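You operate a simulated robot arm through the tools that you are given. There is no shell and no other tool.

The job below is to be done with a simulated robot arm. You get a single attempt, and the scene is never put back.

Task
Swap the clamped profile for the brown one, clamped at 4 bar.
Fine: the brown short profile lies on the long tray and the white one goes there; lay the new one on the bed, lip to the fence; set the pressure dial before clamping.

The check looks at the end state, three seconds after you hand in, the way a careful person would. Anything else that was tipped, shoved, dropped, spilled or broken makes it a failure.

Robot
A 7-joint arm with a two-finger parallel gripper, fixed in place. Base frame: the origin is at the foot of the arm, x ahead of it, y to its left, z up; the work surface is at about z = 840. Readings come in mm, degrees, newtons and seconds.
Its first joint turns from -149.0 to 149.0 degrees. Payload 3.43 kg.
The tool frame sits at the grasp point between the pads (the TCP): z along the fingers, y along the line on which they close. The tips reach 30 mm beyond it. Largest opening 94 mm; finger width 28, thickness 10; the body of the gripper, 50 by 96 mm, starts 55 mm behind the TCP.
Orientation is that of the tool frame in the base frame, as a unit quaternion [x, y, z, w]. With the fingers straight down and closing along the base's y, the tool's x points along the base's -x, its y along +y and its z along -z.

Tools
- The arm moves only by the tool arm_command. Its argument "commands" is a list that holds one entry, the list of rows, each a list of 7 numbers: the shift along the base's x, y, z in mm, then the turn, a rotation vector about the base's x, y, z in degrees, then the closure, from 0 (fully open) to 1 (shut). In form: [[[dx, dy, dz, rx, ry, rz, hand], ...]]. A call has 1 to 20 rows; each row is the pose to reach, as a shift and turn from the pose commanded when the call began. A row lasts 0.2 s, in which the tool goes at most 50 mm and 8.6 degrees; a call with a longer step from one row to the next is refused whole, and so is a gripper value outside its range. A pose out of reach is approached as far as the arm can. The call stops where the force on the tool passes 40 N (or 10 N more than at its start, if that is more) or the arm is blocked; 0.2 s more then pass. Each finger travels about 45 mm/s and halts on what it meets, pressing with about 26 N; the grip force reading is that of the motor and also rises with nothing between the fingers. The clock runs only during rows and for 0.2 s after the last one: add rows that repeat a pose to give the fingers time. It gives the time, the measured TCP pose, the force on the tool (base axes), the opening and the grip force at its end, in the units of the frame above (readings bear some noise), with the torque about the TCP (base axes, N m) and any sound that the robot's microphone picked up.
- Cameras (640 x 400 px; columns grow to the right, rows downward): "scene" is fixed at [400.9, 649, 1580.6]; the picture's right is [0.87, 0.49, 0.00], its down [0.43, -0.76, -0.48] and it looks along [-0.24, 0.42, -0.88] (base axes); focal length 292 px, centre (320, 200). "wrist" rides on the gripper at [76, 14, -103] in the tool frame; the picture's right is [-0.18, 0.98, 0.00], its down [-0.75, -0.14, -0.64] and it looks along [-0.63, -0.12, 0.77] (tool axes); focal length 243 px, centre (320, 200). There is no depth. A picture from a camera that has moved, and an enlarged one, comes with that camera's place and axes in the base frame and with its lens.
- get_image(camera): a new picture of that camera. The clock stands still meanwhile.
- close_up(camera, box): a new picture of the part [left, top, right, bottom] of that camera's present view, enlarged. The clock stands still meanwhile.
- hand_in(): hands the job in; it is judged then, once.

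Nothing tells you positions but the pictures and the camera data. Unless the task says otherwise, let go and move clear before handing in.

The tools are called as name(argument=value, ...) on one line, values as JSON. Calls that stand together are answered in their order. arm_command: Moves the arm, as the interface text tells. Its arguments: {"type":"object","properties":{"commands":{"type":"array","items":{"type":"array","items":{"type":"array","items":{"type":"number"}}}}},"required":["commands"]} The other tools are called the same way: get_image (camera) takes a picture; close_up (camera, box) takes an enlarged picture of a part of a camera's view; hand_in () hands the job in.

At the start:

```text
time_s: 0.0
eef_pos: [117.5, 981.1, 1184.9]
tcp_rot: [0.0, 1.0, -0.001, 0.0]
force: [0.0, -0.8, 0.7]
torque: [0.01, -0.03, 0.04]
opening: 94.0
grip_force: 0.1
```

scene: 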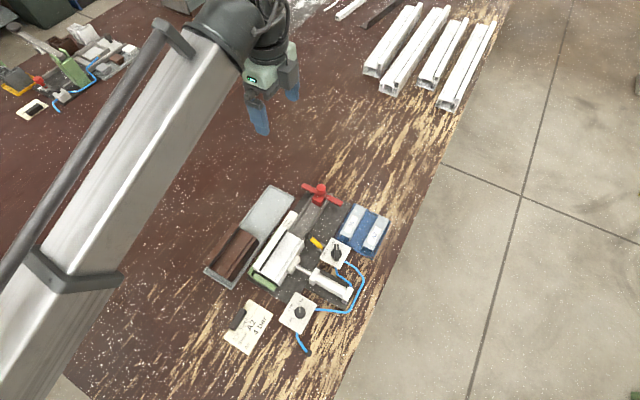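
wrist: 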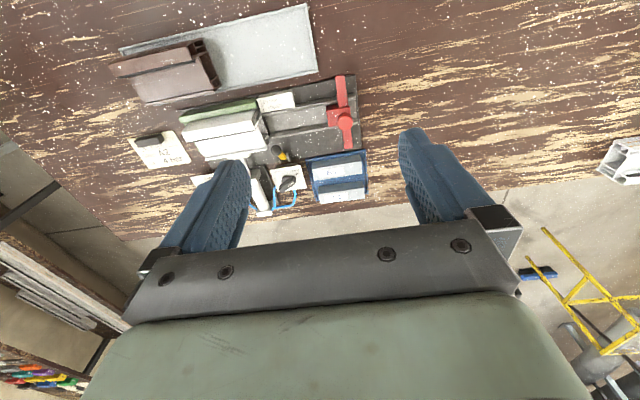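

I see a fixture with a clamped white profile, a tray with a brown profile, a pneumatic clamp with a dial and a valve, and a card. I'll look closer before moving.

close_up(camera="scene", box=[190, 170, 410, 360])

close_up(camera="scene", box=[280, 225, 380, 340])

close_up(camera="wrist", box=[100, 0, 380, 220])

close_up(camera="scene", box=[195, 180, 305, 295])

close_up(camera="scene", box=[215, 290, 285, 360])

```text
2.11 times, centred on (300, 265) of scene
camera zoom: at [400.9, 649.0, 1580.6], right [0.87, 0.49, 0.0], down [0.43, -0.76, -0.48], along [-0.24, 0.42, -0.88], focal length 615 px, centre (362, 63)
```

zoom: 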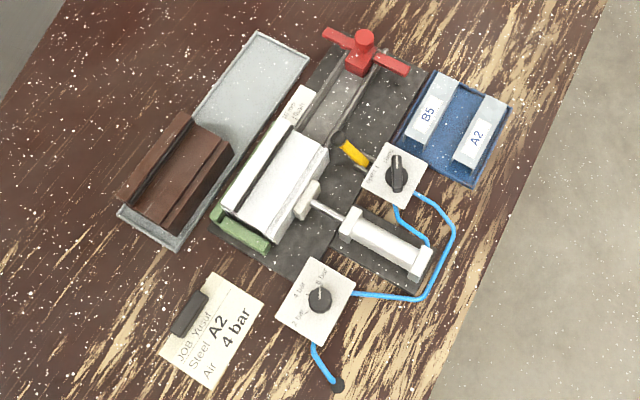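

```text
3.48 times, centred on (330, 282) of scene
camera zoom: at [400.9, 649.0, 1580.6], right [0.87, 0.49, 0.0], down [0.43, -0.76, -0.48], along [-0.24, 0.42, -0.88], focal length 1015 px, centre (285, -87)
```

zoom: 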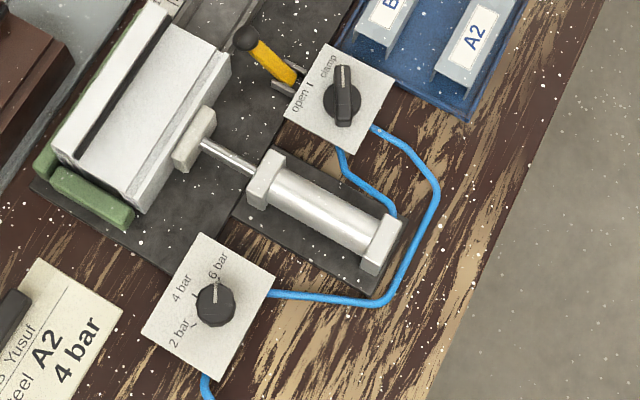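

```text
1.82 times, centred on (240, 110) of wrist
camera zoom: at [42.2, 994.7, 1286.7], right [0.18, 0.98, 0.0], down [0.75, -0.14, 0.64], along [0.63, -0.12, -0.77], focal length 441 px, centre (466, 364)
```

zoom: 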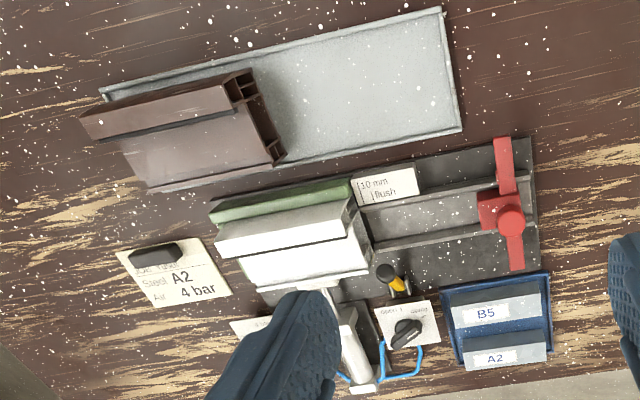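

```text
3.48 times, centred on (250, 238) of scene
camera zoom: at [400.9, 649.0, 1580.6], right [0.87, 0.49, 0.0], down [0.43, -0.76, -0.48], along [-0.24, 0.42, -0.88], focal length 1015 px, centre (564, 70)
```

zoom: 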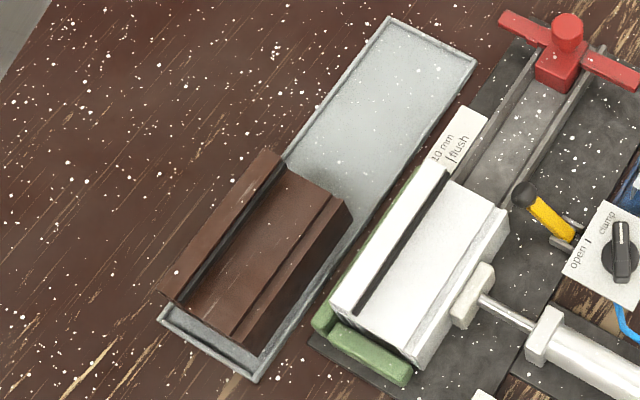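

```text
5.71 times, centred on (250, 325) of scene
camera zoom: at [400.9, 649.0, 1580.6], right [0.87, 0.49, 0.0], down [0.43, -0.76, -0.48], along [-0.24, 0.42, -0.88], focal length 1668 px, centre (720, -514)
```

zoom: 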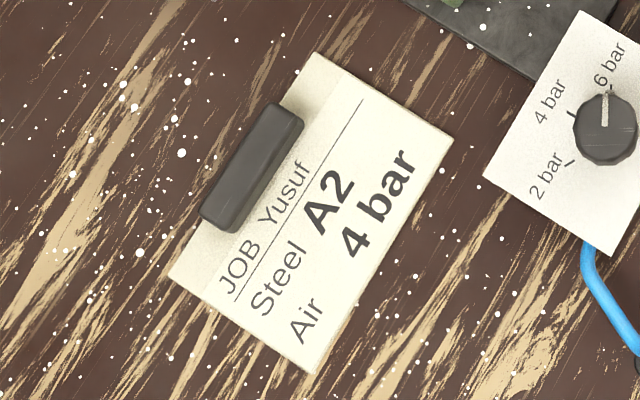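

The fixture runs roughly along base y near (150–250, 700–950), with the tray behind it at x≈50–140. I'll bring the wrist camera closer to survey it.

arm_command(commands=[[[-17, -29, -10, 0, 0, 0, 0], [-34, -58, -20, 0, 0, 0, 0], [-51, -87, -35, 0, 0, 0, 0], [-68, -116, -50, 0, 0, 0, 0], [-85, -145, -65, 0, 0, 0, 0], [-102, -175, -80, 0, 0, 0, 0], [-102, -175, -80, 0, 0, 0, 0]]])

get_image(camera="wrist")

get_image(camera="scene")

```text
time_s: 1.6
eef_pos: [14.1, 805.1, 1104.7]
tcp_rot: [0.0, 1.0, 0.0, 0.0]
force: [-0.1, -0.2, 0.5]
torque: [0.0, 0.01, 0.0]
opening: 94.0
grip_force: 0.0
```

```text
taken
camera wrist: at [-61.4, 818.4, 1206.5], right [0.18, 0.98, 0.0], down [0.75, -0.14, 0.64], along [0.63, -0.12, -0.77], focal length 243 px, centre (320, 200)
```

wrist: 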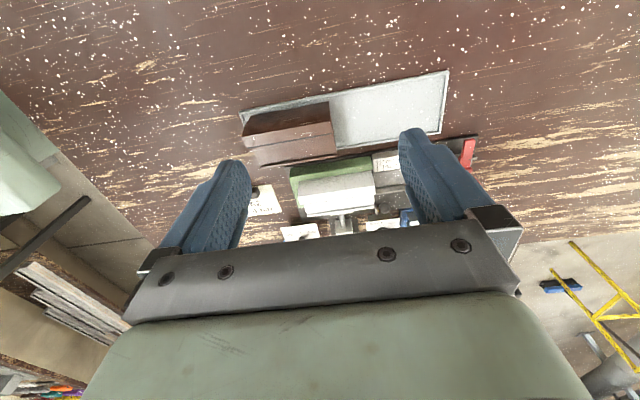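

```text
taken
```

scene: 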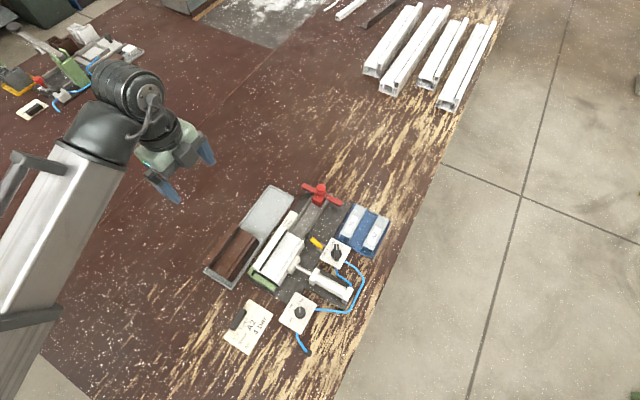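

The wrist camera's clear view is in the upper rows (close to straight down). I'll shift so the fixture falls there and take enlarged pictures.

arm_command(commands=[[[45, -6, 0, 0, 0, 0, 0], [90, -12, 0, 0, 0, 0, 0], [135, -18, 0, 0, 0, 0, 0], [180, -24, 0, 0, 0, 0, 0], [180, -24, 0, 0, 0, 0, 0]]])

get_image(camera="wrist")

close_up(camera="wrist", box=[200, 0, 420, 140])

```text
time_s: 2.8
eef_pos: [195.8, 779.9, 1105.2]
tcp_rot: [0.0, 1.0, 0.0, 0.0]
force: [0.8, 0.3, 0.0]
torque: [0.0, -0.01, -0.01]
opening: 93.9
grip_force: 0.0
```

```text
taken
camera wrist: at [120.3, 794.6, 1207.3], right [0.18, 0.98, 0.0], down [0.75, -0.14, 0.64], along [0.63, -0.12, -0.77], focal length 243 px, centre (320, 200)
```

wrist: 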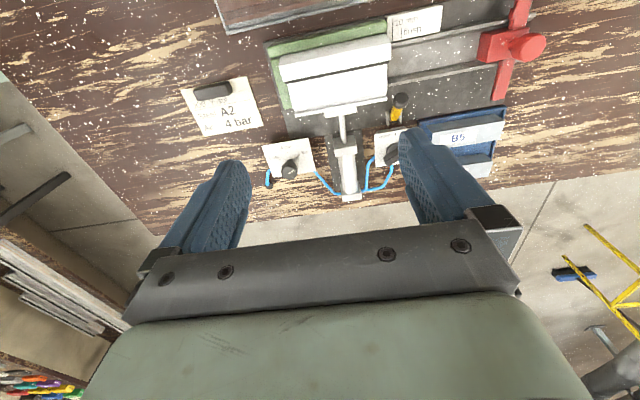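

```text
2.86 times, centred on (310, 70) of wrist
camera zoom: at [120.3, 794.6, 1207.3], right [0.18, 0.98, 0.0], down [0.75, -0.14, 0.64], along [0.63, -0.12, -0.77], focal length 693 px, centre (349, 571)
```

zoom: 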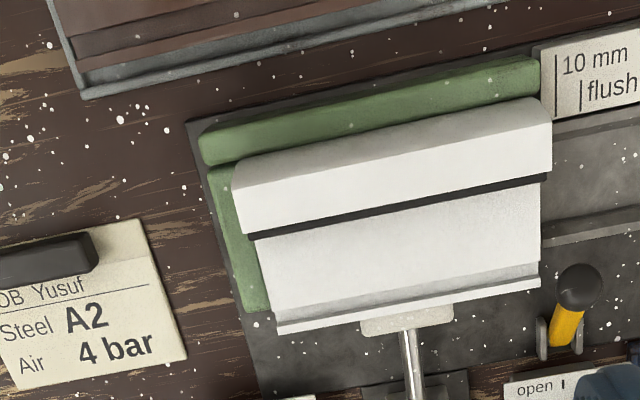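

Zooming in on the profiles' ends to learn their cross section and where the lip is.

close_up(camera="scene", box=[200, 220, 270, 290])

close_up(camera="scene", box=[240, 225, 320, 300])

close_up(camera="scene", box=[285, 170, 395, 270])

close_up(camera="scene", box=[275, 285, 325, 335])

close_up(camera="scene", box=[305, 230, 355, 280])

```text
5.71 times, centred on (235, 255) of scene
camera zoom: at [400.9, 649.0, 1580.6], right [0.87, 0.49, 0.0], down [0.43, -0.76, -0.48], along [-0.24, 0.42, -0.88], focal length 1668 px, centre (806, -114)
```

zoom: 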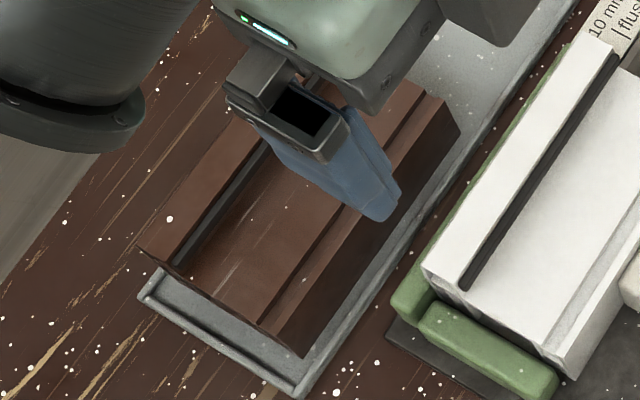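

```text
5.33 times, centred on (280, 262) of scene
camera zoom: at [400.9, 649.0, 1580.6], right [0.87, 0.49, 0.0], down [0.43, -0.76, -0.48], along [-0.24, 0.42, -0.88], focal length 1557 px, centre (533, -133)
```

zoom: 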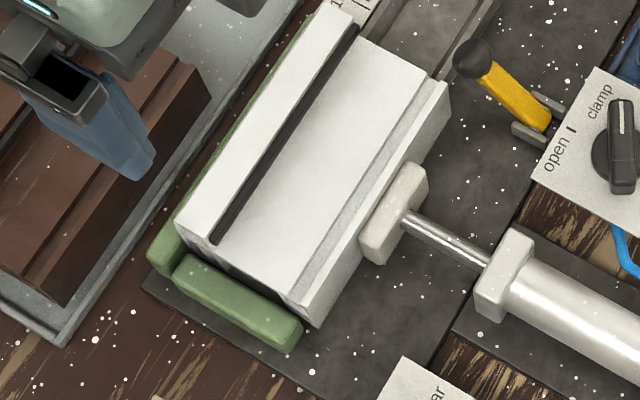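

```text
4.00 times, centred on (340, 220) of scene
camera zoom: at [400.9, 649.0, 1580.6], right [0.87, 0.49, 0.0], down [0.43, -0.76, -0.48], along [-0.24, 0.42, -0.88], focal length 1168 px, centre (240, 120)
```

zoom: 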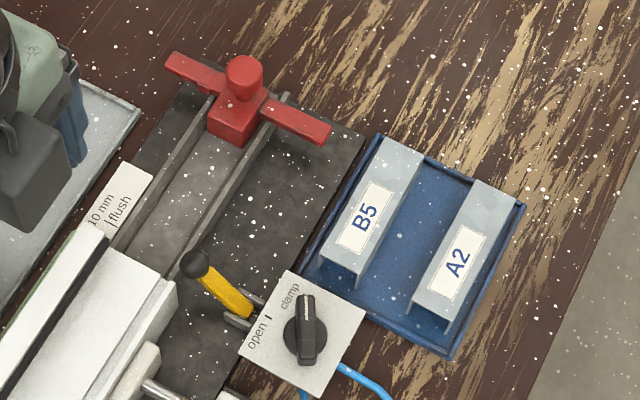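

```text
8.00 times, centred on (300, 310) of scene
camera zoom: at [400.9, 649.0, 1580.6], right [0.87, 0.49, 0.0], down [0.43, -0.76, -0.48], along [-0.24, 0.42, -0.88], focal length 2335 px, centre (480, -680)
```

zoom: 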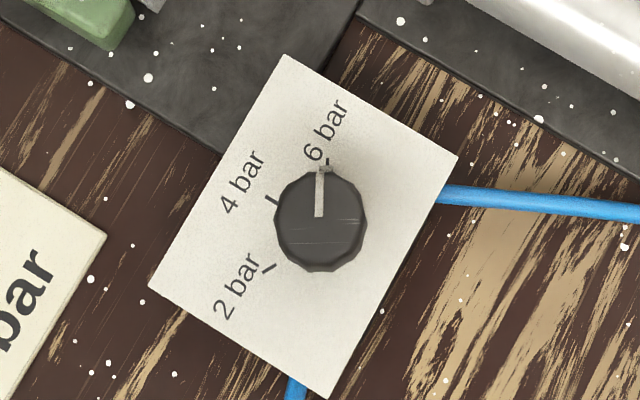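

```text
8.00 times, centred on (330, 255) of scene
camera zoom: at [400.9, 649.0, 1580.6], right [0.87, 0.49, 0.0], down [0.43, -0.76, -0.48], along [-0.24, 0.42, -0.88], focal length 2335 px, centre (240, -240)
```

zoom: 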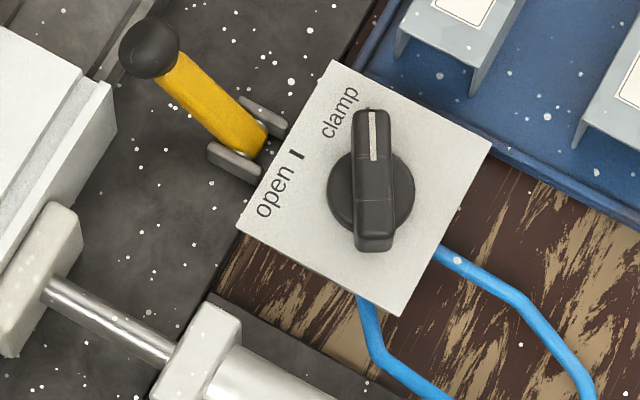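

The lip appears to be the upper strip on the −x side. I'll turn the wrist 90° (also the grasp orientation) and look at the low-y ends of the profiles more obliquely.

arm_command(commands=[[[-4, -13, 0, 0, 0, 8.2, 0], [-8, -26, 0, 0, 0, 16.4, 0], [-12, -39, 0, 0, 0, 24.6, 0], [-16, -52, 0, 0, 0, 32.8, 0], [-20, -65, 0, 0, 0, 41, 0], [-24, -78, 0, 0, 0, 49.2, 0], [-28, -91, 0, 0, 0, 57.4, 0], [-32, -104, 0, 0, 0, 65.6, 0], [-36, -117, 0, 0, 0, 73.8, 0], [-41, -130, 0, 0, 0, 82, 0], [-46, -140, 0, 0, 0, 90, 0], [-46, -140, 0, 0, 0, 90, 0]]])

get_image(camera="wrist")

get_image(camera="scene")

```text
time_s: 5.0
eef_pos: [154.1, 654.1, 1104.9]
tcp_rot: [-0.651, 0.759, 0.003, 0.004]
force: [3.1, 2.1, -3.5]
torque: [0.02, 0.27, 0.17]
opening: 94.0
grip_force: 0.1
stopped in row 11: the force on the tool passed its limit at 63 N (the readings are from after the stop); the commanded pose is now the measured one
```

```text
taken
camera wrist: at [129.8, 579.0, 1206.2], right [-0.94, 0.33, 0.0], down [0.25, 0.72, 0.65], along [0.21, 0.61, -0.76], focal length 243 px, centre (320, 200)
```

wrist: 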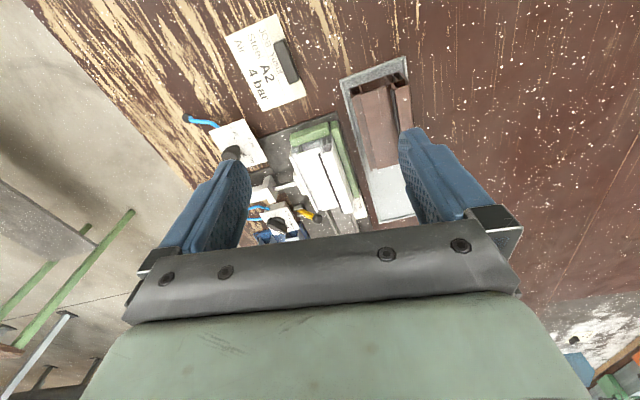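

```text
taken
```

scene: 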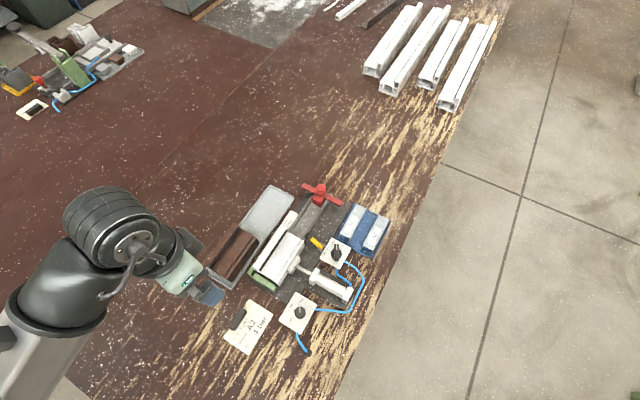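

The call stopped on force with nothing nearby, perhaps from the arm's own configuration. I'll test with a slow small motion, then look.

arm_command(commands=[[[0, 0, 0, 0, 0, 2, 0], [0, 0, 0, 0, 0, 4, 0], [0, 0, 0, 0, 0, 6, 0], [0, 0, 0, 0, 0, 8, 0], [0, 0, 0, 0, 0, 8, 0]]])

close_up(camera="wrist", box=[230, 60, 420, 240])

```text
time_s: 6.0
eef_pos: [154.9, 654.2, 1105.0]
tcp_rot: [-0.693, 0.721, 0.005, 0.004]
force: [3.9, 3.2, -6.8]
torque: [0.17, 0.34, 0.27]
opening: 94.2
grip_force: 0.1
stopped in row 4: the force on the tool passed its limit at 42 N (the readings are from after the stop); the commanded pose is now the measured one
```

```text
2.22 times, centred on (325, 150) of wrist
camera zoom: at [138.1, 577.0, 1205.9], right [-0.97, 0.22, 0.0], down [0.17, 0.74, 0.65], along [0.14, 0.64, -0.76], focal length 539 px, centre (309, 311)
```

zoom: 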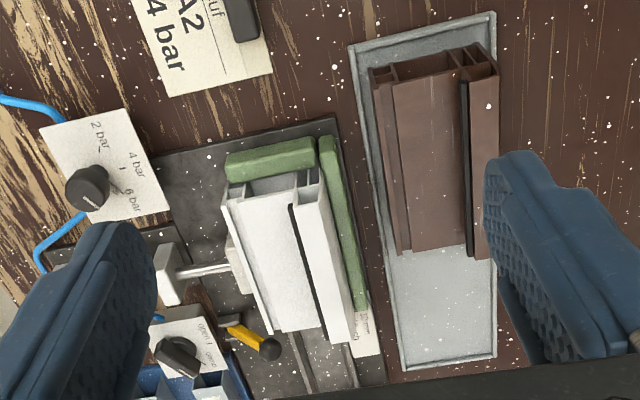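

Contact seems to be between the wrist camera/gripper body and the arm's own forearm when the camera is on the base side. The view is already good, so I'll zoom in on the ends.

close_up(camera="wrist", box=[330, 70, 390, 110])

close_up(camera="wrist", box=[275, 110, 355, 170])

close_up(camera="wrist", box=[240, 100, 300, 160])

close_up(camera="wrist", box=[270, 190, 350, 240])

```text
10.00 times, centred on (360, 90) of wrist
camera zoom: at [138.1, 577.0, 1205.9], right [-0.97, 0.22, 0.0], down [0.17, 0.74, 0.65], along [0.14, 0.64, -0.76], focal length 2426 px, centre (-80, 1300)
```

zoom: 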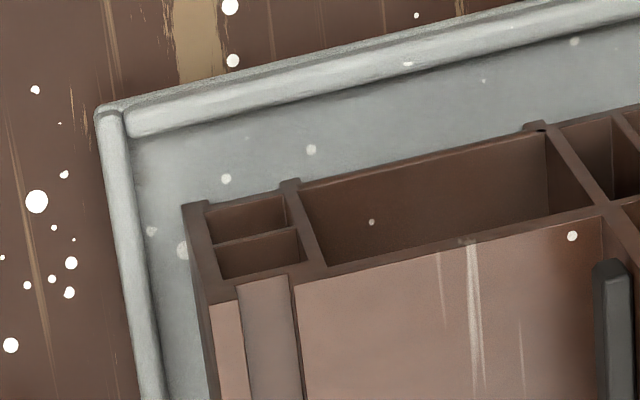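

```text
6.67 times, centred on (315, 140) of wrist
camera zoom: at [138.1, 577.0, 1205.9], right [-0.97, 0.22, 0.0], down [0.17, 0.74, 0.65], along [0.14, 0.64, -0.76], focal length 1618 px, centre (353, 600)
```

zoom: 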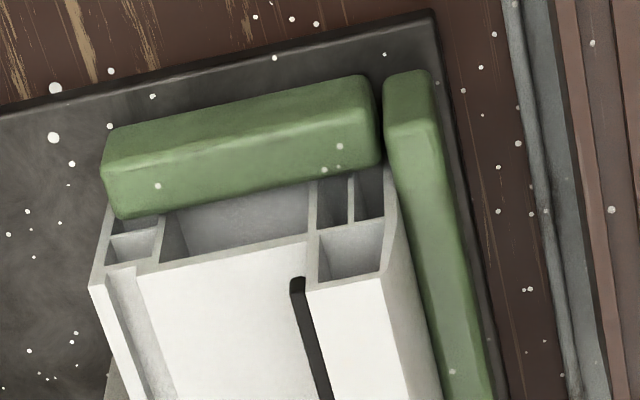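

```text
6.67 times, centred on (270, 130) of wrist
camera zoom: at [138.1, 577.0, 1205.9], right [-0.97, 0.22, 0.0], down [0.17, 0.74, 0.65], along [0.14, 0.64, -0.76], focal length 1618 px, centre (653, 667)
```

zoom: 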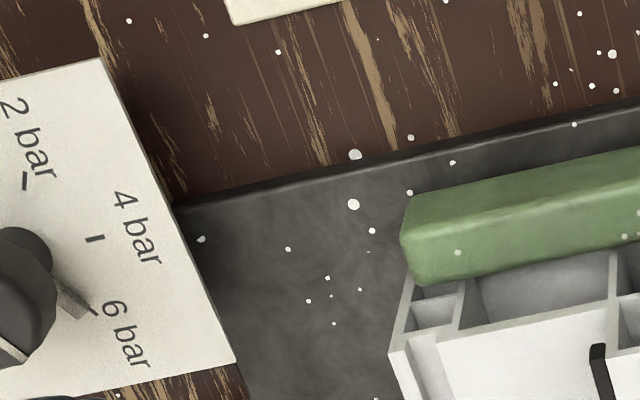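

```text
8.00 times, centred on (310, 215) of wrist
camera zoom: at [138.1, 577.0, 1205.9], right [-0.97, 0.22, 0.0], down [0.17, 0.74, 0.65], along [0.14, 0.64, -0.76], focal length 1941 px, centre (400, 80)
```

zoom: 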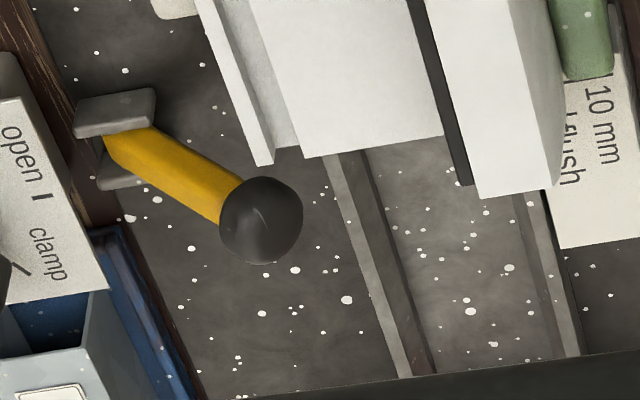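

close_up(camera="wrist", box=[360, 65, 420, 105])

close_up(camera="wrist", box=[335, 70, 415, 190])

close_up(camera="wrist", box=[320, 130, 345, 150])

```text
10.00 times, centred on (390, 85) of wrist
camera zoom: at [138.1, 577.0, 1205.9], right [-0.97, 0.22, 0.0], down [0.17, 0.74, 0.65], along [0.14, 0.64, -0.76], focal length 2426 px, centre (-380, 1350)
```

zoom: 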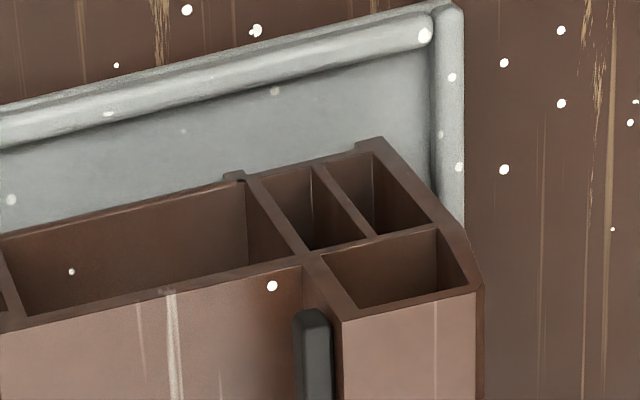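

```text
3.33 times, centred on (375, 130) of wrist
camera zoom: at [138.1, 577.0, 1205.9], right [-0.97, 0.22, 0.0], down [0.17, 0.74, 0.65], along [0.14, 0.64, -0.76], focal length 809 px, centre (137, 433)
```

zoom: 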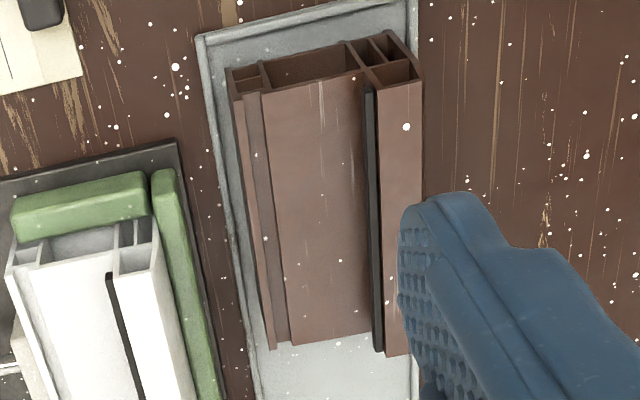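

```text
16.00 times, centred on (332, 140) of wrist
camera zoom: at [138.1, 577.0, 1205.9], right [-0.97, 0.22, 0.0], down [0.17, 0.74, 0.65], along [0.14, 0.64, -0.76], focal length 3882 px, centre (120, 1160)
```

zoom: 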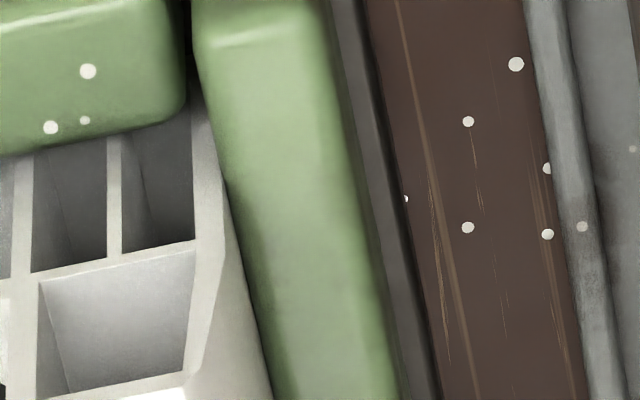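

Sections are clear: each profile has a tall lip (with gasket) on its −x side, so the brown one is already oriented like the white one. I estimate the valve knob near (321, 874) and the pressure knob near (314, 709); next I go above the valve with the camera on the outer side.

arm_command(commands=[[[8, 11, 0, 0, 0, -7.77, 0.3], [17, 23, 0, 0, 0, -15.54, 0.3], [26, 34, 0, 0, 0, -23.3, 0.3], [35, 46, 0, 0, 0, -31.1, 0.3], [44, 58, -5, 0, 0, -38.9, 0.3], [52, 69, -10, 0, 0, -46.6, 0.3], [61, 81, -15, 0, 0, -54.4, 0.3], [70, 93, -20, 0, 0, -62.2, 0.3], [79, 104, -25, 0, 0, -69.9, 0.3], [87, 116, -30, 0, 0, -77.7, 0.3], [96, 127, -35, 0, 0, -85.5, 0.3], [105, 139, -42, 0, 0, -93.3, 0.3], [114, 151, -50, 0, 0, -101, 0.3], [122, 162, -58, 0, 0, -108.8, 0.3], [131, 174, -65, 0, 0, -116.6, 0.3], [140, 185, -75, 0, 0, -124.3, 0.3], [149, 197, -85, 0, 0, -132.1, 0.3], [157, 208, -95, 0, 0, -139.9, 0.3], [166, 220, -105, 0, 0, -147.7, 0.3], [166, 220, -105, 0, 0, -147.7, 0.3]]])

get_image(camera="wrist")

get_image(camera="scene")

```text
time_s: 10.2
eef_pos: [321.9, 874.1, 1000.8]
tcp_rot: [0.501, 0.865, -0.004, 0.006]
force: [0.9, -0.5, -0.1]
torque: [0.01, -0.01, -0.03]
opening: 65.6
grip_force: 0.1
```

```text
taken
camera wrist: at [295.1, 948.8, 1102.3], right [0.94, 0.33, 0.0], down [0.25, -0.72, 0.65], along [0.22, -0.61, -0.76], focal length 243 px, centre (320, 200)
```

wrist: 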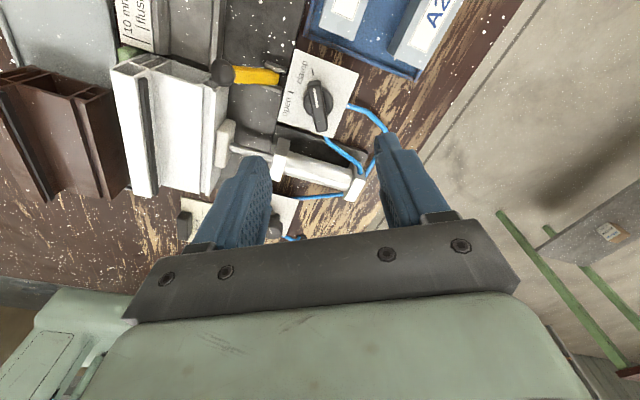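

```text
taken
```

scene: 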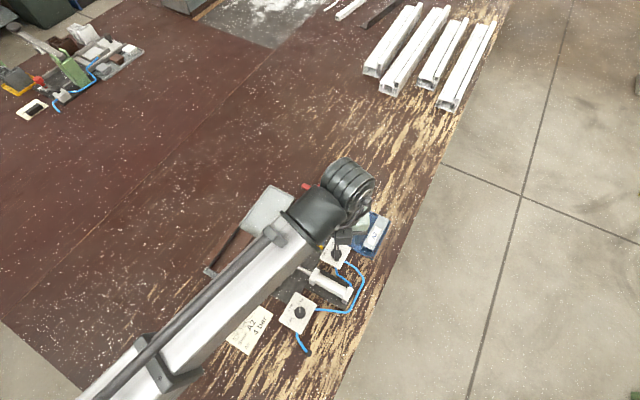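

The valve is nicely centred under the gripper. Zooming in on the valve and the lever.

close_up(camera="wrist", box=[270, 50, 370, 140])

close_up(camera="wrist", box=[110, 40, 260, 200])

close_up(camera="wrist", box=[0, 50, 130, 210])

```text
4.44 times, centred on (320, 95) of wrist
camera zoom: at [295.1, 948.8, 1102.3], right [0.94, 0.33, 0.0], down [0.25, -0.72, 0.65], along [0.22, -0.61, -0.76], focal length 1078 px, centre (320, 667)
```

zoom: 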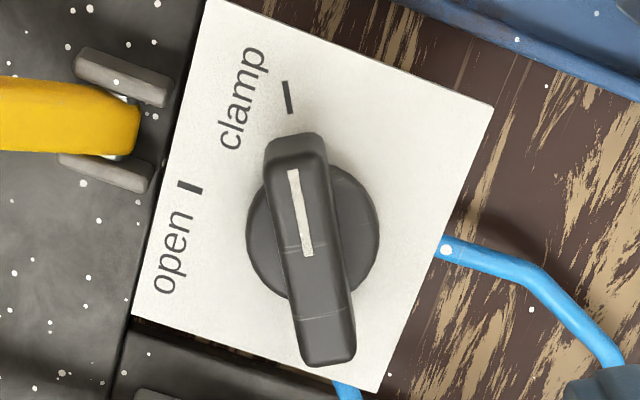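

```text
2.50 times, centred on (185, 120) of wrist
camera zoom: at [295.1, 948.8, 1102.3], right [0.94, 0.33, 0.0], down [0.25, -0.72, 0.65], along [0.22, -0.61, -0.76], focal length 606 px, centre (658, 400)
```

zoom: 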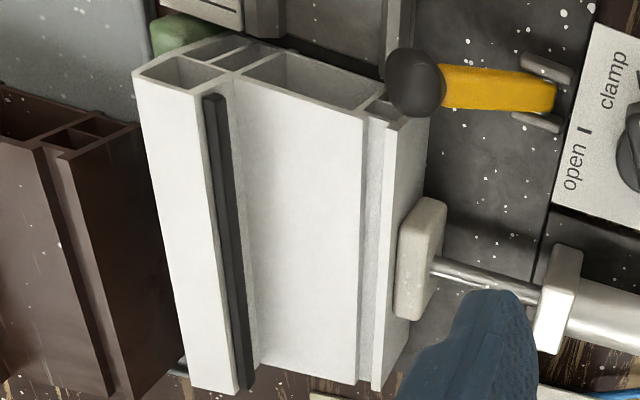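

```text
2.50 times, centred on (65, 130) of wrist
camera zoom: at [295.1, 948.8, 1102.3], right [0.94, 0.33, 0.0], down [0.25, -0.72, 0.65], along [0.22, -0.61, -0.76], focal length 606 px, centre (958, 375)
```

zoom: 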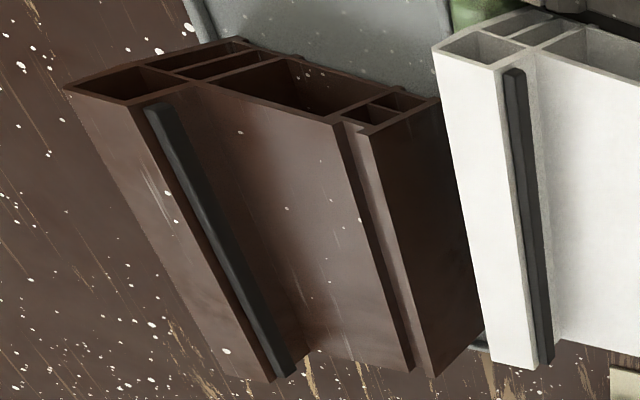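

The valve bar points at "clamp" (≈120°), "open" is about 60° counter-clockwise; bar top is around z≈872. I'll correct a slight tilt, narrow the fingers and descend just above the knob to check.

arm_command(commands=[[[0.2, -0.5, -20, 0.25, 0.12, 0, 0.5], [0.4, -1.0, -40, 0.5, 0.25, 0, 0.68], [0.5, -1.4, -60, 0.74, 0.37, 0, 0.68], [0.5, -1.4, -80, 0.74, 0.37, 0, 0.68], [0.5, -1.4, -88, 0.74, 0.37, 0, 0.68], [0.5, -1.4, -88, 0.74, 0.37, 0, 0.68]]])

close_up(camera="wrist", box=[220, 60, 420, 220])

get_image(camera="wrist")

```text
time_s: 11.6
eef_pos: [320.2, 871.8, 912.4]
tcp_rot: [0.5, 0.866, 0.001, -0.001]
force: [-0.3, -0.5, 0.0]
torque: [0.01, 0.01, 0.01]
opening: 30.1
grip_force: 0.0
```

```text
2.50 times, centred on (320, 140) of wrist
camera zoom: at [295.0, 944.7, 1014.4], right [0.94, 0.33, 0.0], down [0.25, -0.72, 0.64], along [0.21, -0.6, -0.77], focal length 606 px, centre (320, 350)
```

zoom: 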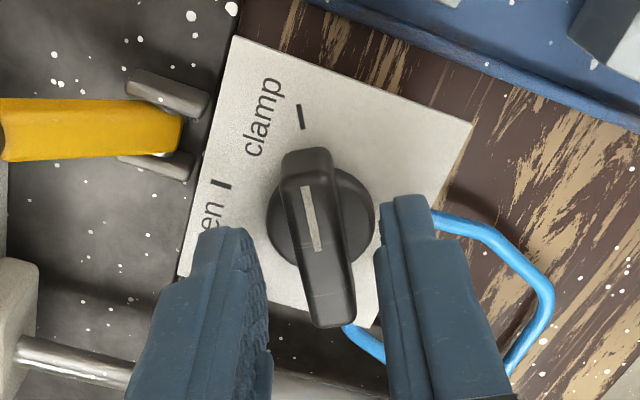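

```text
taken
camera wrist: at [295.0, 944.7, 1014.4], right [0.94, 0.33, 0.0], down [0.25, -0.72, 0.64], along [0.21, -0.6, -0.77], focal length 243 px, centre (320, 200)
```

wrist: 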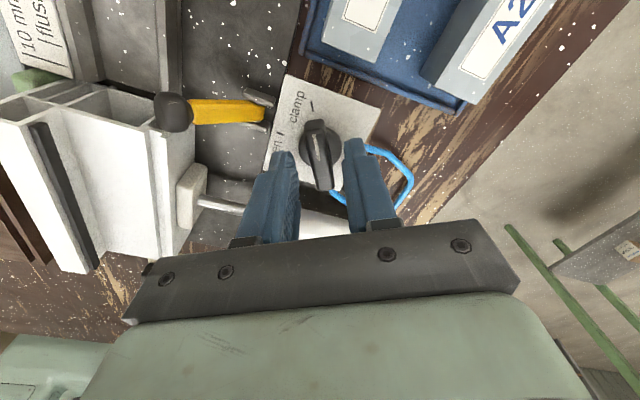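

Alignment looks good: the bar is centred between the tips. Descend to have the tips beside the bar, then close.

arm_command(commands=[[[0, 0, -8, 0, 0, 0, 0.68], [0, 0, -16, 0, 0, 0, 0.68], [0, 0, -22, 0, 0, 0, 0.68], [0, 0, -22, 0, 0, 0, 0.68]]])

close_up(camera="wrist", box=[220, 60, 420, 220])

```text
time_s: 12.3
eef_pos: [321.5, 872.6, 900.0]
tcp_rot: [0.5, 0.866, 0.002, -0.001]
force: [0.1, -3.9, 16.3]
torque: [-0.45, 0.14, 0.12]
opening: 30.5
grip_force: 0.3
stopped in row 3: the force on the tool passed its limit at 50 N (the readings are from after the stop); the commanded pose is now the measured one
```

```text
2.50 times, centred on (320, 140) of wrist
camera zoom: at [295.5, 944.7, 1002.2], right [0.94, 0.33, 0.0], down [0.25, -0.73, 0.64], along [0.21, -0.6, -0.77], focal length 606 px, centre (320, 350)
```

zoom: 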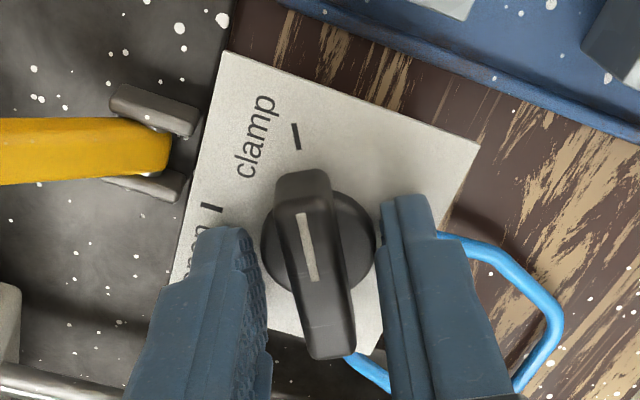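

The tips touched the valve panel (its top is near z≈867), so the bar top is about 880 and already overlapped. I'll lift 3 mm, centre on the knob axis, close and turn +60° to "open".

arm_command(commands=[[[-0.6, 1, 2, 0, 0, 0, 0.68], [-1.2, 1.9, 3, 0, 0, 0, 0.68], [-1.2, 1.9, 3, 0, 0, 0, 0.9], [-1.2, 1.9, 3, 0, 0, 0, 1], [-1.2, 1.9, 3, 0, 0, 0, 1], [-1.2, 1.9, 3, 0, 0, 0, 1]]])

close_up(camera="wrist", box=[220, 60, 420, 220])

```text
time_s: 13.7
eef_pos: [320.0, 875.6, 901.3]
tcp_rot: [0.5, 0.866, 0.003, -0.001]
force: [-2.7, 2.7, -12.0]
torque: [0.49, 0.24, 0.02]
opening: 27.6
grip_force: 44.9
```

```text
2.50 times, centred on (320, 140) of wrist
camera zoom: at [294.1, 947.5, 1003.1], right [0.94, 0.33, 0.0], down [0.25, -0.73, 0.64], along [0.21, -0.6, -0.77], focal length 606 px, centre (320, 350)
```

zoom: 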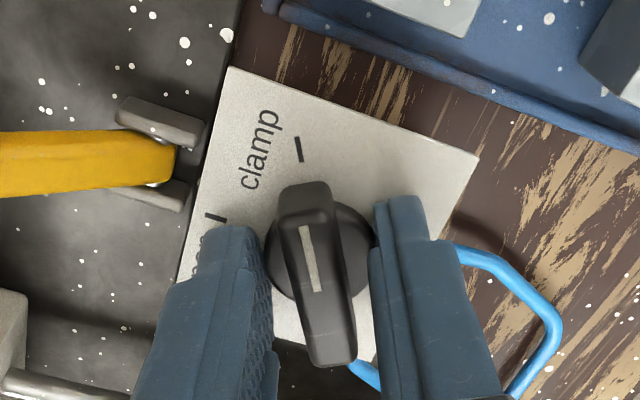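

The fingers closed on the 28 mm round base of the knob rather than the bar. I'll reopen, rise 8 mm, and close on the bar itself.

arm_command(commands=[[[0, 0, 0, 0, 0, 0, 0.66], [0, 0, 0, 0, 0, 0, 0.66], [0, 0, 4, 0, 0, 0, 0.66], [0, 0, 8, 0, 0, 0, 0.66], [0, 0, 8, 0, 0, 0, 0.85], [0, 0, 8, 0, 0, 0, 1], [0, 0, 8, 0, 0, 0, 1], [0, 0, 8, 0, 0, 0, 1]]])

close_up(camera="wrist", box=[220, 60, 420, 220])

```text
time_s: 15.5
eef_pos: [320.9, 874.7, 910.5]
tcp_rot: [0.5, 0.866, 0.003, 0.0]
force: [6.8, 5.2, 5.2]
torque: [-0.21, 0.02, 0.02]
opening: 12.1
grip_force: 44.9
```

```text
2.50 times, centred on (320, 140) of wrist
camera zoom: at [294.1, 947.2, 1012.2], right [0.94, 0.33, 0.0], down [0.25, -0.73, 0.64], along [0.21, -0.6, -0.77], focal length 606 px, centre (320, 350)
```

zoom: 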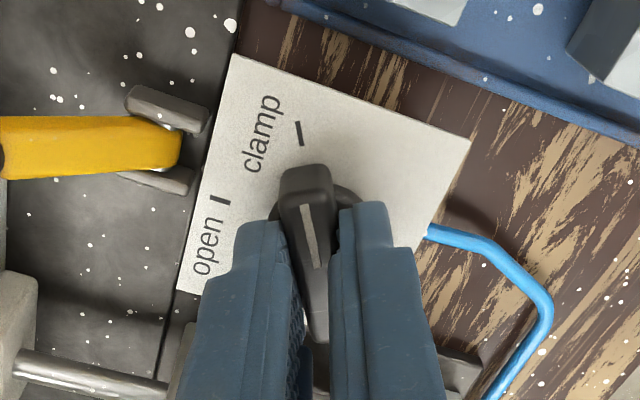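

Gripped on the bar (12 mm). Now turning it +60°.

arm_command(commands=[[[0, 0, 0, 0, 0, 5, 1], [0, 0, 0, 0, 0, 10, 1], [0, 0, 0, 0, 0, 15, 1], [0, 0, 0, 0, 0, 20, 1], [0, 0, 0, 0, 0, 25, 1], [0, 0, 0, 0, 0, 30, 1], [0, 0, 0, 0, 0, 35, 1], [0, 0, 0, 0, 0, 40, 1], [0, 0, 0, 0, 0, 45, 1], [0, 0, 0, 0, 0, 50, 1], [0, 0, 0, 0, 0, 55, 1], [0, 0, 0, 0, 0, 60, 1], [0, 0, 0, 0, 0, 60, 1]]])

get_image(camera="wrist")

get_image(camera="scene")

```text
time_s: 18.3
eef_pos: [319.3, 874.8, 909.9]
tcp_rot: [-0.001, 1.0, 0.001, -0.002]
force: [2.2, 6.6, 3.6]
torque: [-0.12, 0.28, -0.06]
opening: 11.8
grip_force: 44.7
```

```text
taken
camera wrist: at [244.3, 888.4, 1012.2], right [0.18, 0.98, 0.0], down [0.76, -0.14, 0.64], along [0.63, -0.11, -0.77], focal length 243 px, centre (320, 200)
```

wrist: 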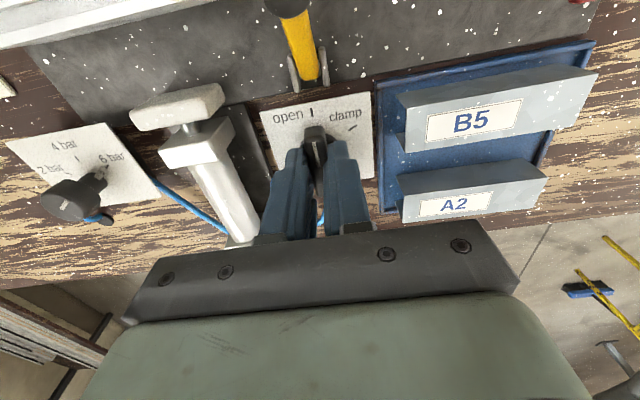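

```text
taken
```

scene: 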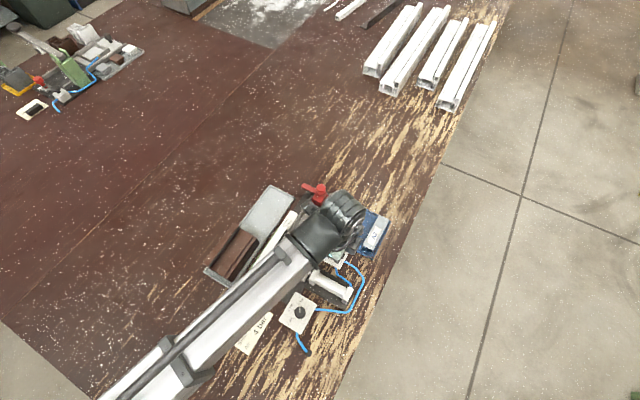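

The cylinder rod looks retracted. Checking the knob pointer against the "open" mark.

close_up(camera="wrist", box=[250, 80, 390, 190])

close_up(camera="wrist", box=[0, 60, 260, 260])

```text
3.64 times, centred on (320, 135) of wrist
camera zoom: at [244.3, 888.4, 1012.2], right [0.18, 0.98, 0.0], down [0.76, -0.14, 0.64], along [0.63, -0.11, -0.77], focal length 882 px, centre (320, 436)
```

zoom: 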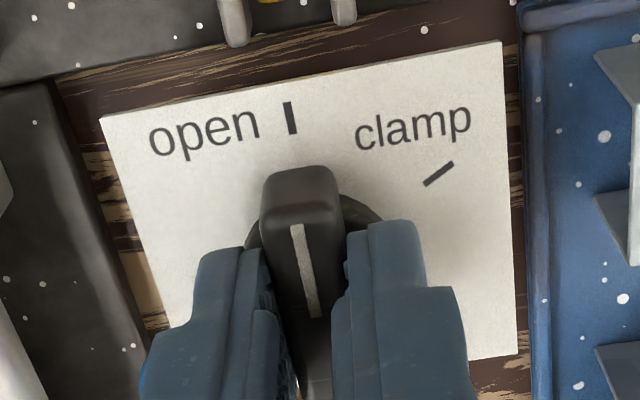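

```text
2.00 times, centred on (130, 160) of wrist
camera zoom: at [244.3, 888.4, 1012.2], right [0.18, 0.98, 0.0], down [0.76, -0.14, 0.64], along [0.63, -0.11, -0.77], focal length 485 px, centre (700, 280)
```

zoom: 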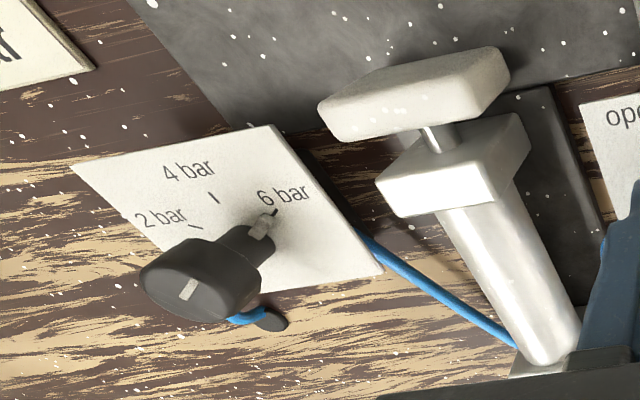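

Valve is on "open" and the rod has retracted. Release, rise, and go above the white profile with the fingers closing along x.

arm_command(commands=[[[0, 0, 0, 0, 0, 0, 0.66], [0, 0, 0, 0, 0, 0, 0.66], [0, 0, 20, 0, 0, 0, 0.66], [0, 0, 60, 0, 0, 0, 0.6], [0, 0, 100, 0, 0, 0, 0.5], [-10, -6, 130, 0, 0, -8.2, 0.3], [-20, -12, 140, 0, 0, -16.4, 0.1], [-30, -18, 140, 0, 0, -24.6, 0], [-40, -24, 140, 0, 0, -32.8, 0], [-50, -30, 140, 0, 0, -41, 0], [-60, -36, 140, 0, 0, -49.2, 0], [-75, -46, 140, 0, 0, -57.4, 0], [-90, -56, 140, 0, 0, -65.6, 0], [-105, -66, 140, 0, 0, -73.8, 0], [-116, -74, 140, 0, 0, -82, 0], [-118, -76, 140, 0, 0, -90, 0], [-118, -76, 140, 0, 0, -90, 0]]])

get_image(camera="wrist")

get_image(camera="scene")

```text
time_s: 21.9
eef_pos: [202.4, 798.5, 1049.2]
tcp_rot: [0.707, 0.707, 0.002, 0.0]
force: [0.1, -1.1, -0.6]
torque: [0.03, 0.02, -0.01]
opening: 94.0
grip_force: 0.1
```

```text
taken
camera wrist: at [216.1, 874.5, 1152.3], right [0.98, -0.19, 0.0], down [-0.14, -0.76, 0.64], along [-0.12, -0.63, -0.77], focal length 243 px, centre (320, 200)
```

wrist: 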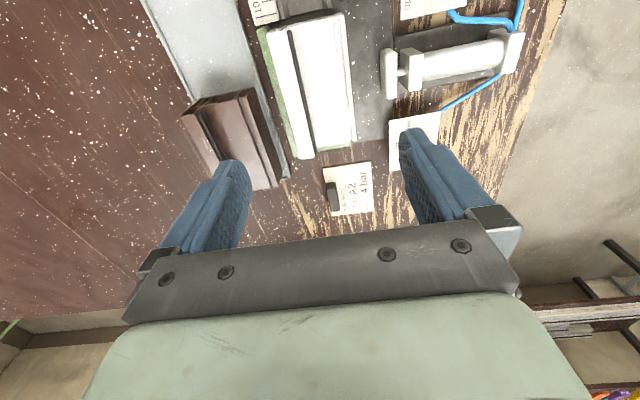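

```text
taken
```

scene: 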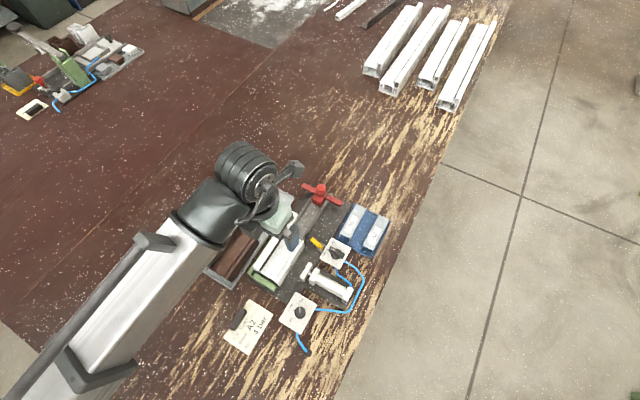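

close_up(camera="wrist", box=[240, 0, 420, 170])

close_up(camera="wrist", box=[170, 80, 300, 200])

close_up(camera="scene", box=[240, 225, 320, 300])

```text
2.35 times, centred on (330, 85) of wrist
camera zoom: at [216.1, 874.5, 1152.3], right [0.98, -0.19, 0.0], down [-0.14, -0.76, 0.64], along [-0.12, -0.63, -0.77], focal length 571 px, centre (296, 471)
```

zoom: 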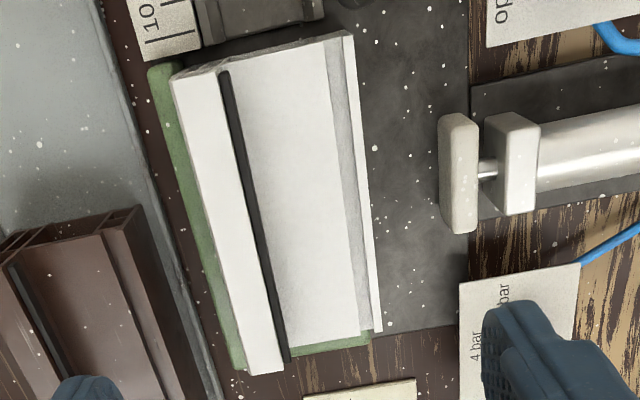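

```text
3.33 times, centred on (235, 140) of wrist
camera zoom: at [216.1, 874.5, 1152.3], right [0.98, -0.19, 0.0], down [-0.14, -0.76, 0.64], along [-0.12, -0.63, -0.77], focal length 809 px, centre (603, 400)
```

zoom: 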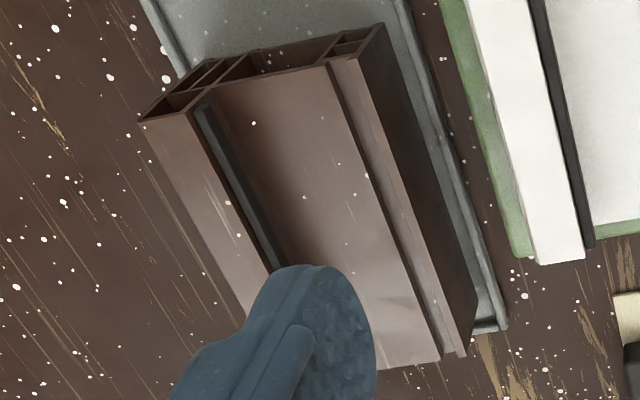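

```text
5.33 times, centred on (280, 262) of scene
camera zoom: at [400.9, 649.0, 1580.6], right [0.87, 0.49, 0.0], down [0.43, -0.76, -0.48], along [-0.24, 0.42, -0.88], focal length 1557 px, centre (533, -133)
```

zoom: 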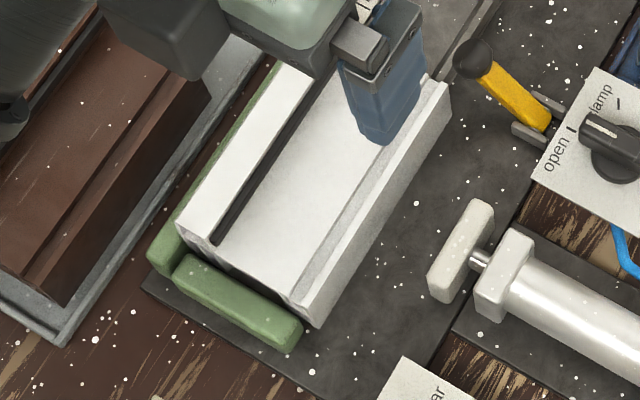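

The rod has retracted ~40 mm and the white profile spans about x 167–234, y 740–860, lip top z≈905. I'll lower straddling it to just above the lip and check clearances.

arm_command(commands=[[[-0.4, 0.3, -20, 0, 0, 0, 0.106], [-0.8, 0.6, -45, 0, 0, 0, 0.106], [-1.2, 1, -70, 0, 0, 0, 0.106], [-1.6, 1, -90, 0, 0, 0, 0.106], [-1.6, 1, -106, 0, 0, 0, 0.106], [-1.6, 1, -106, 0, 0, 0, 0.106]]])

get_image(camera="wrist")

close_up(camera="scene", box=[240, 205, 350, 295])

```text
time_s: 23.3
eef_pos: [201.7, 800.9, 943.5]
tcp_rot: [0.707, 0.707, 0.002, 0.0]
force: [0.5, 0.0, -0.2]
torque: [-0.01, 0.0, -0.02]
opening: 83.8
grip_force: 0.1
```

```text
taken
camera wrist: at [215.0, 876.4, 1045.5], right [0.98, -0.18, 0.0], down [-0.14, -0.76, 0.64], along [-0.12, -0.63, -0.77], focal length 243 px, centre (320, 200)
```

wrist: 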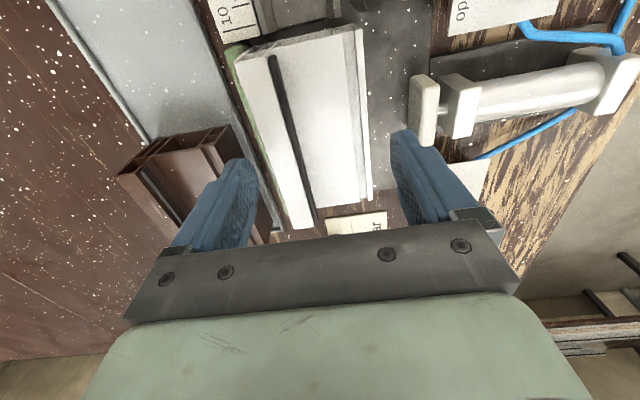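

```text
4.44 times, centred on (295, 250) of scene
camera zoom: at [400.9, 649.0, 1580.6], right [0.87, 0.49, 0.0], down [0.43, -0.76, -0.48], along [-0.24, 0.42, -0.88], focal length 1297 px, centre (431, -22)
```

zoom: 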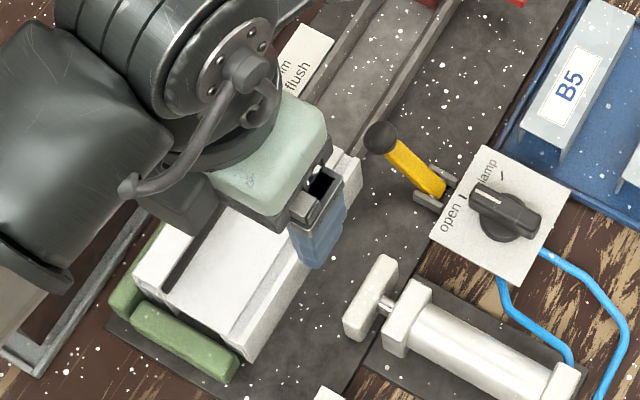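

close_up(camera="wrist", box=[210, 90, 430, 240])

```text
2.67 times, centred on (320, 165) of wrist
camera zoom: at [215.0, 876.4, 1045.5], right [0.98, -0.18, 0.0], down [-0.14, -0.76, 0.64], along [-0.12, -0.63, -0.77], focal length 647 px, centre (320, 293)
```

zoom: 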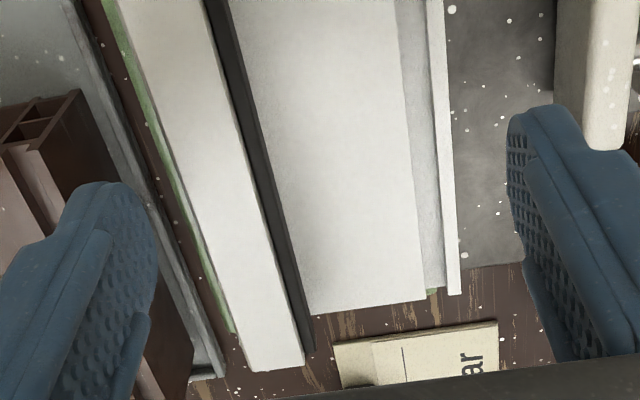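

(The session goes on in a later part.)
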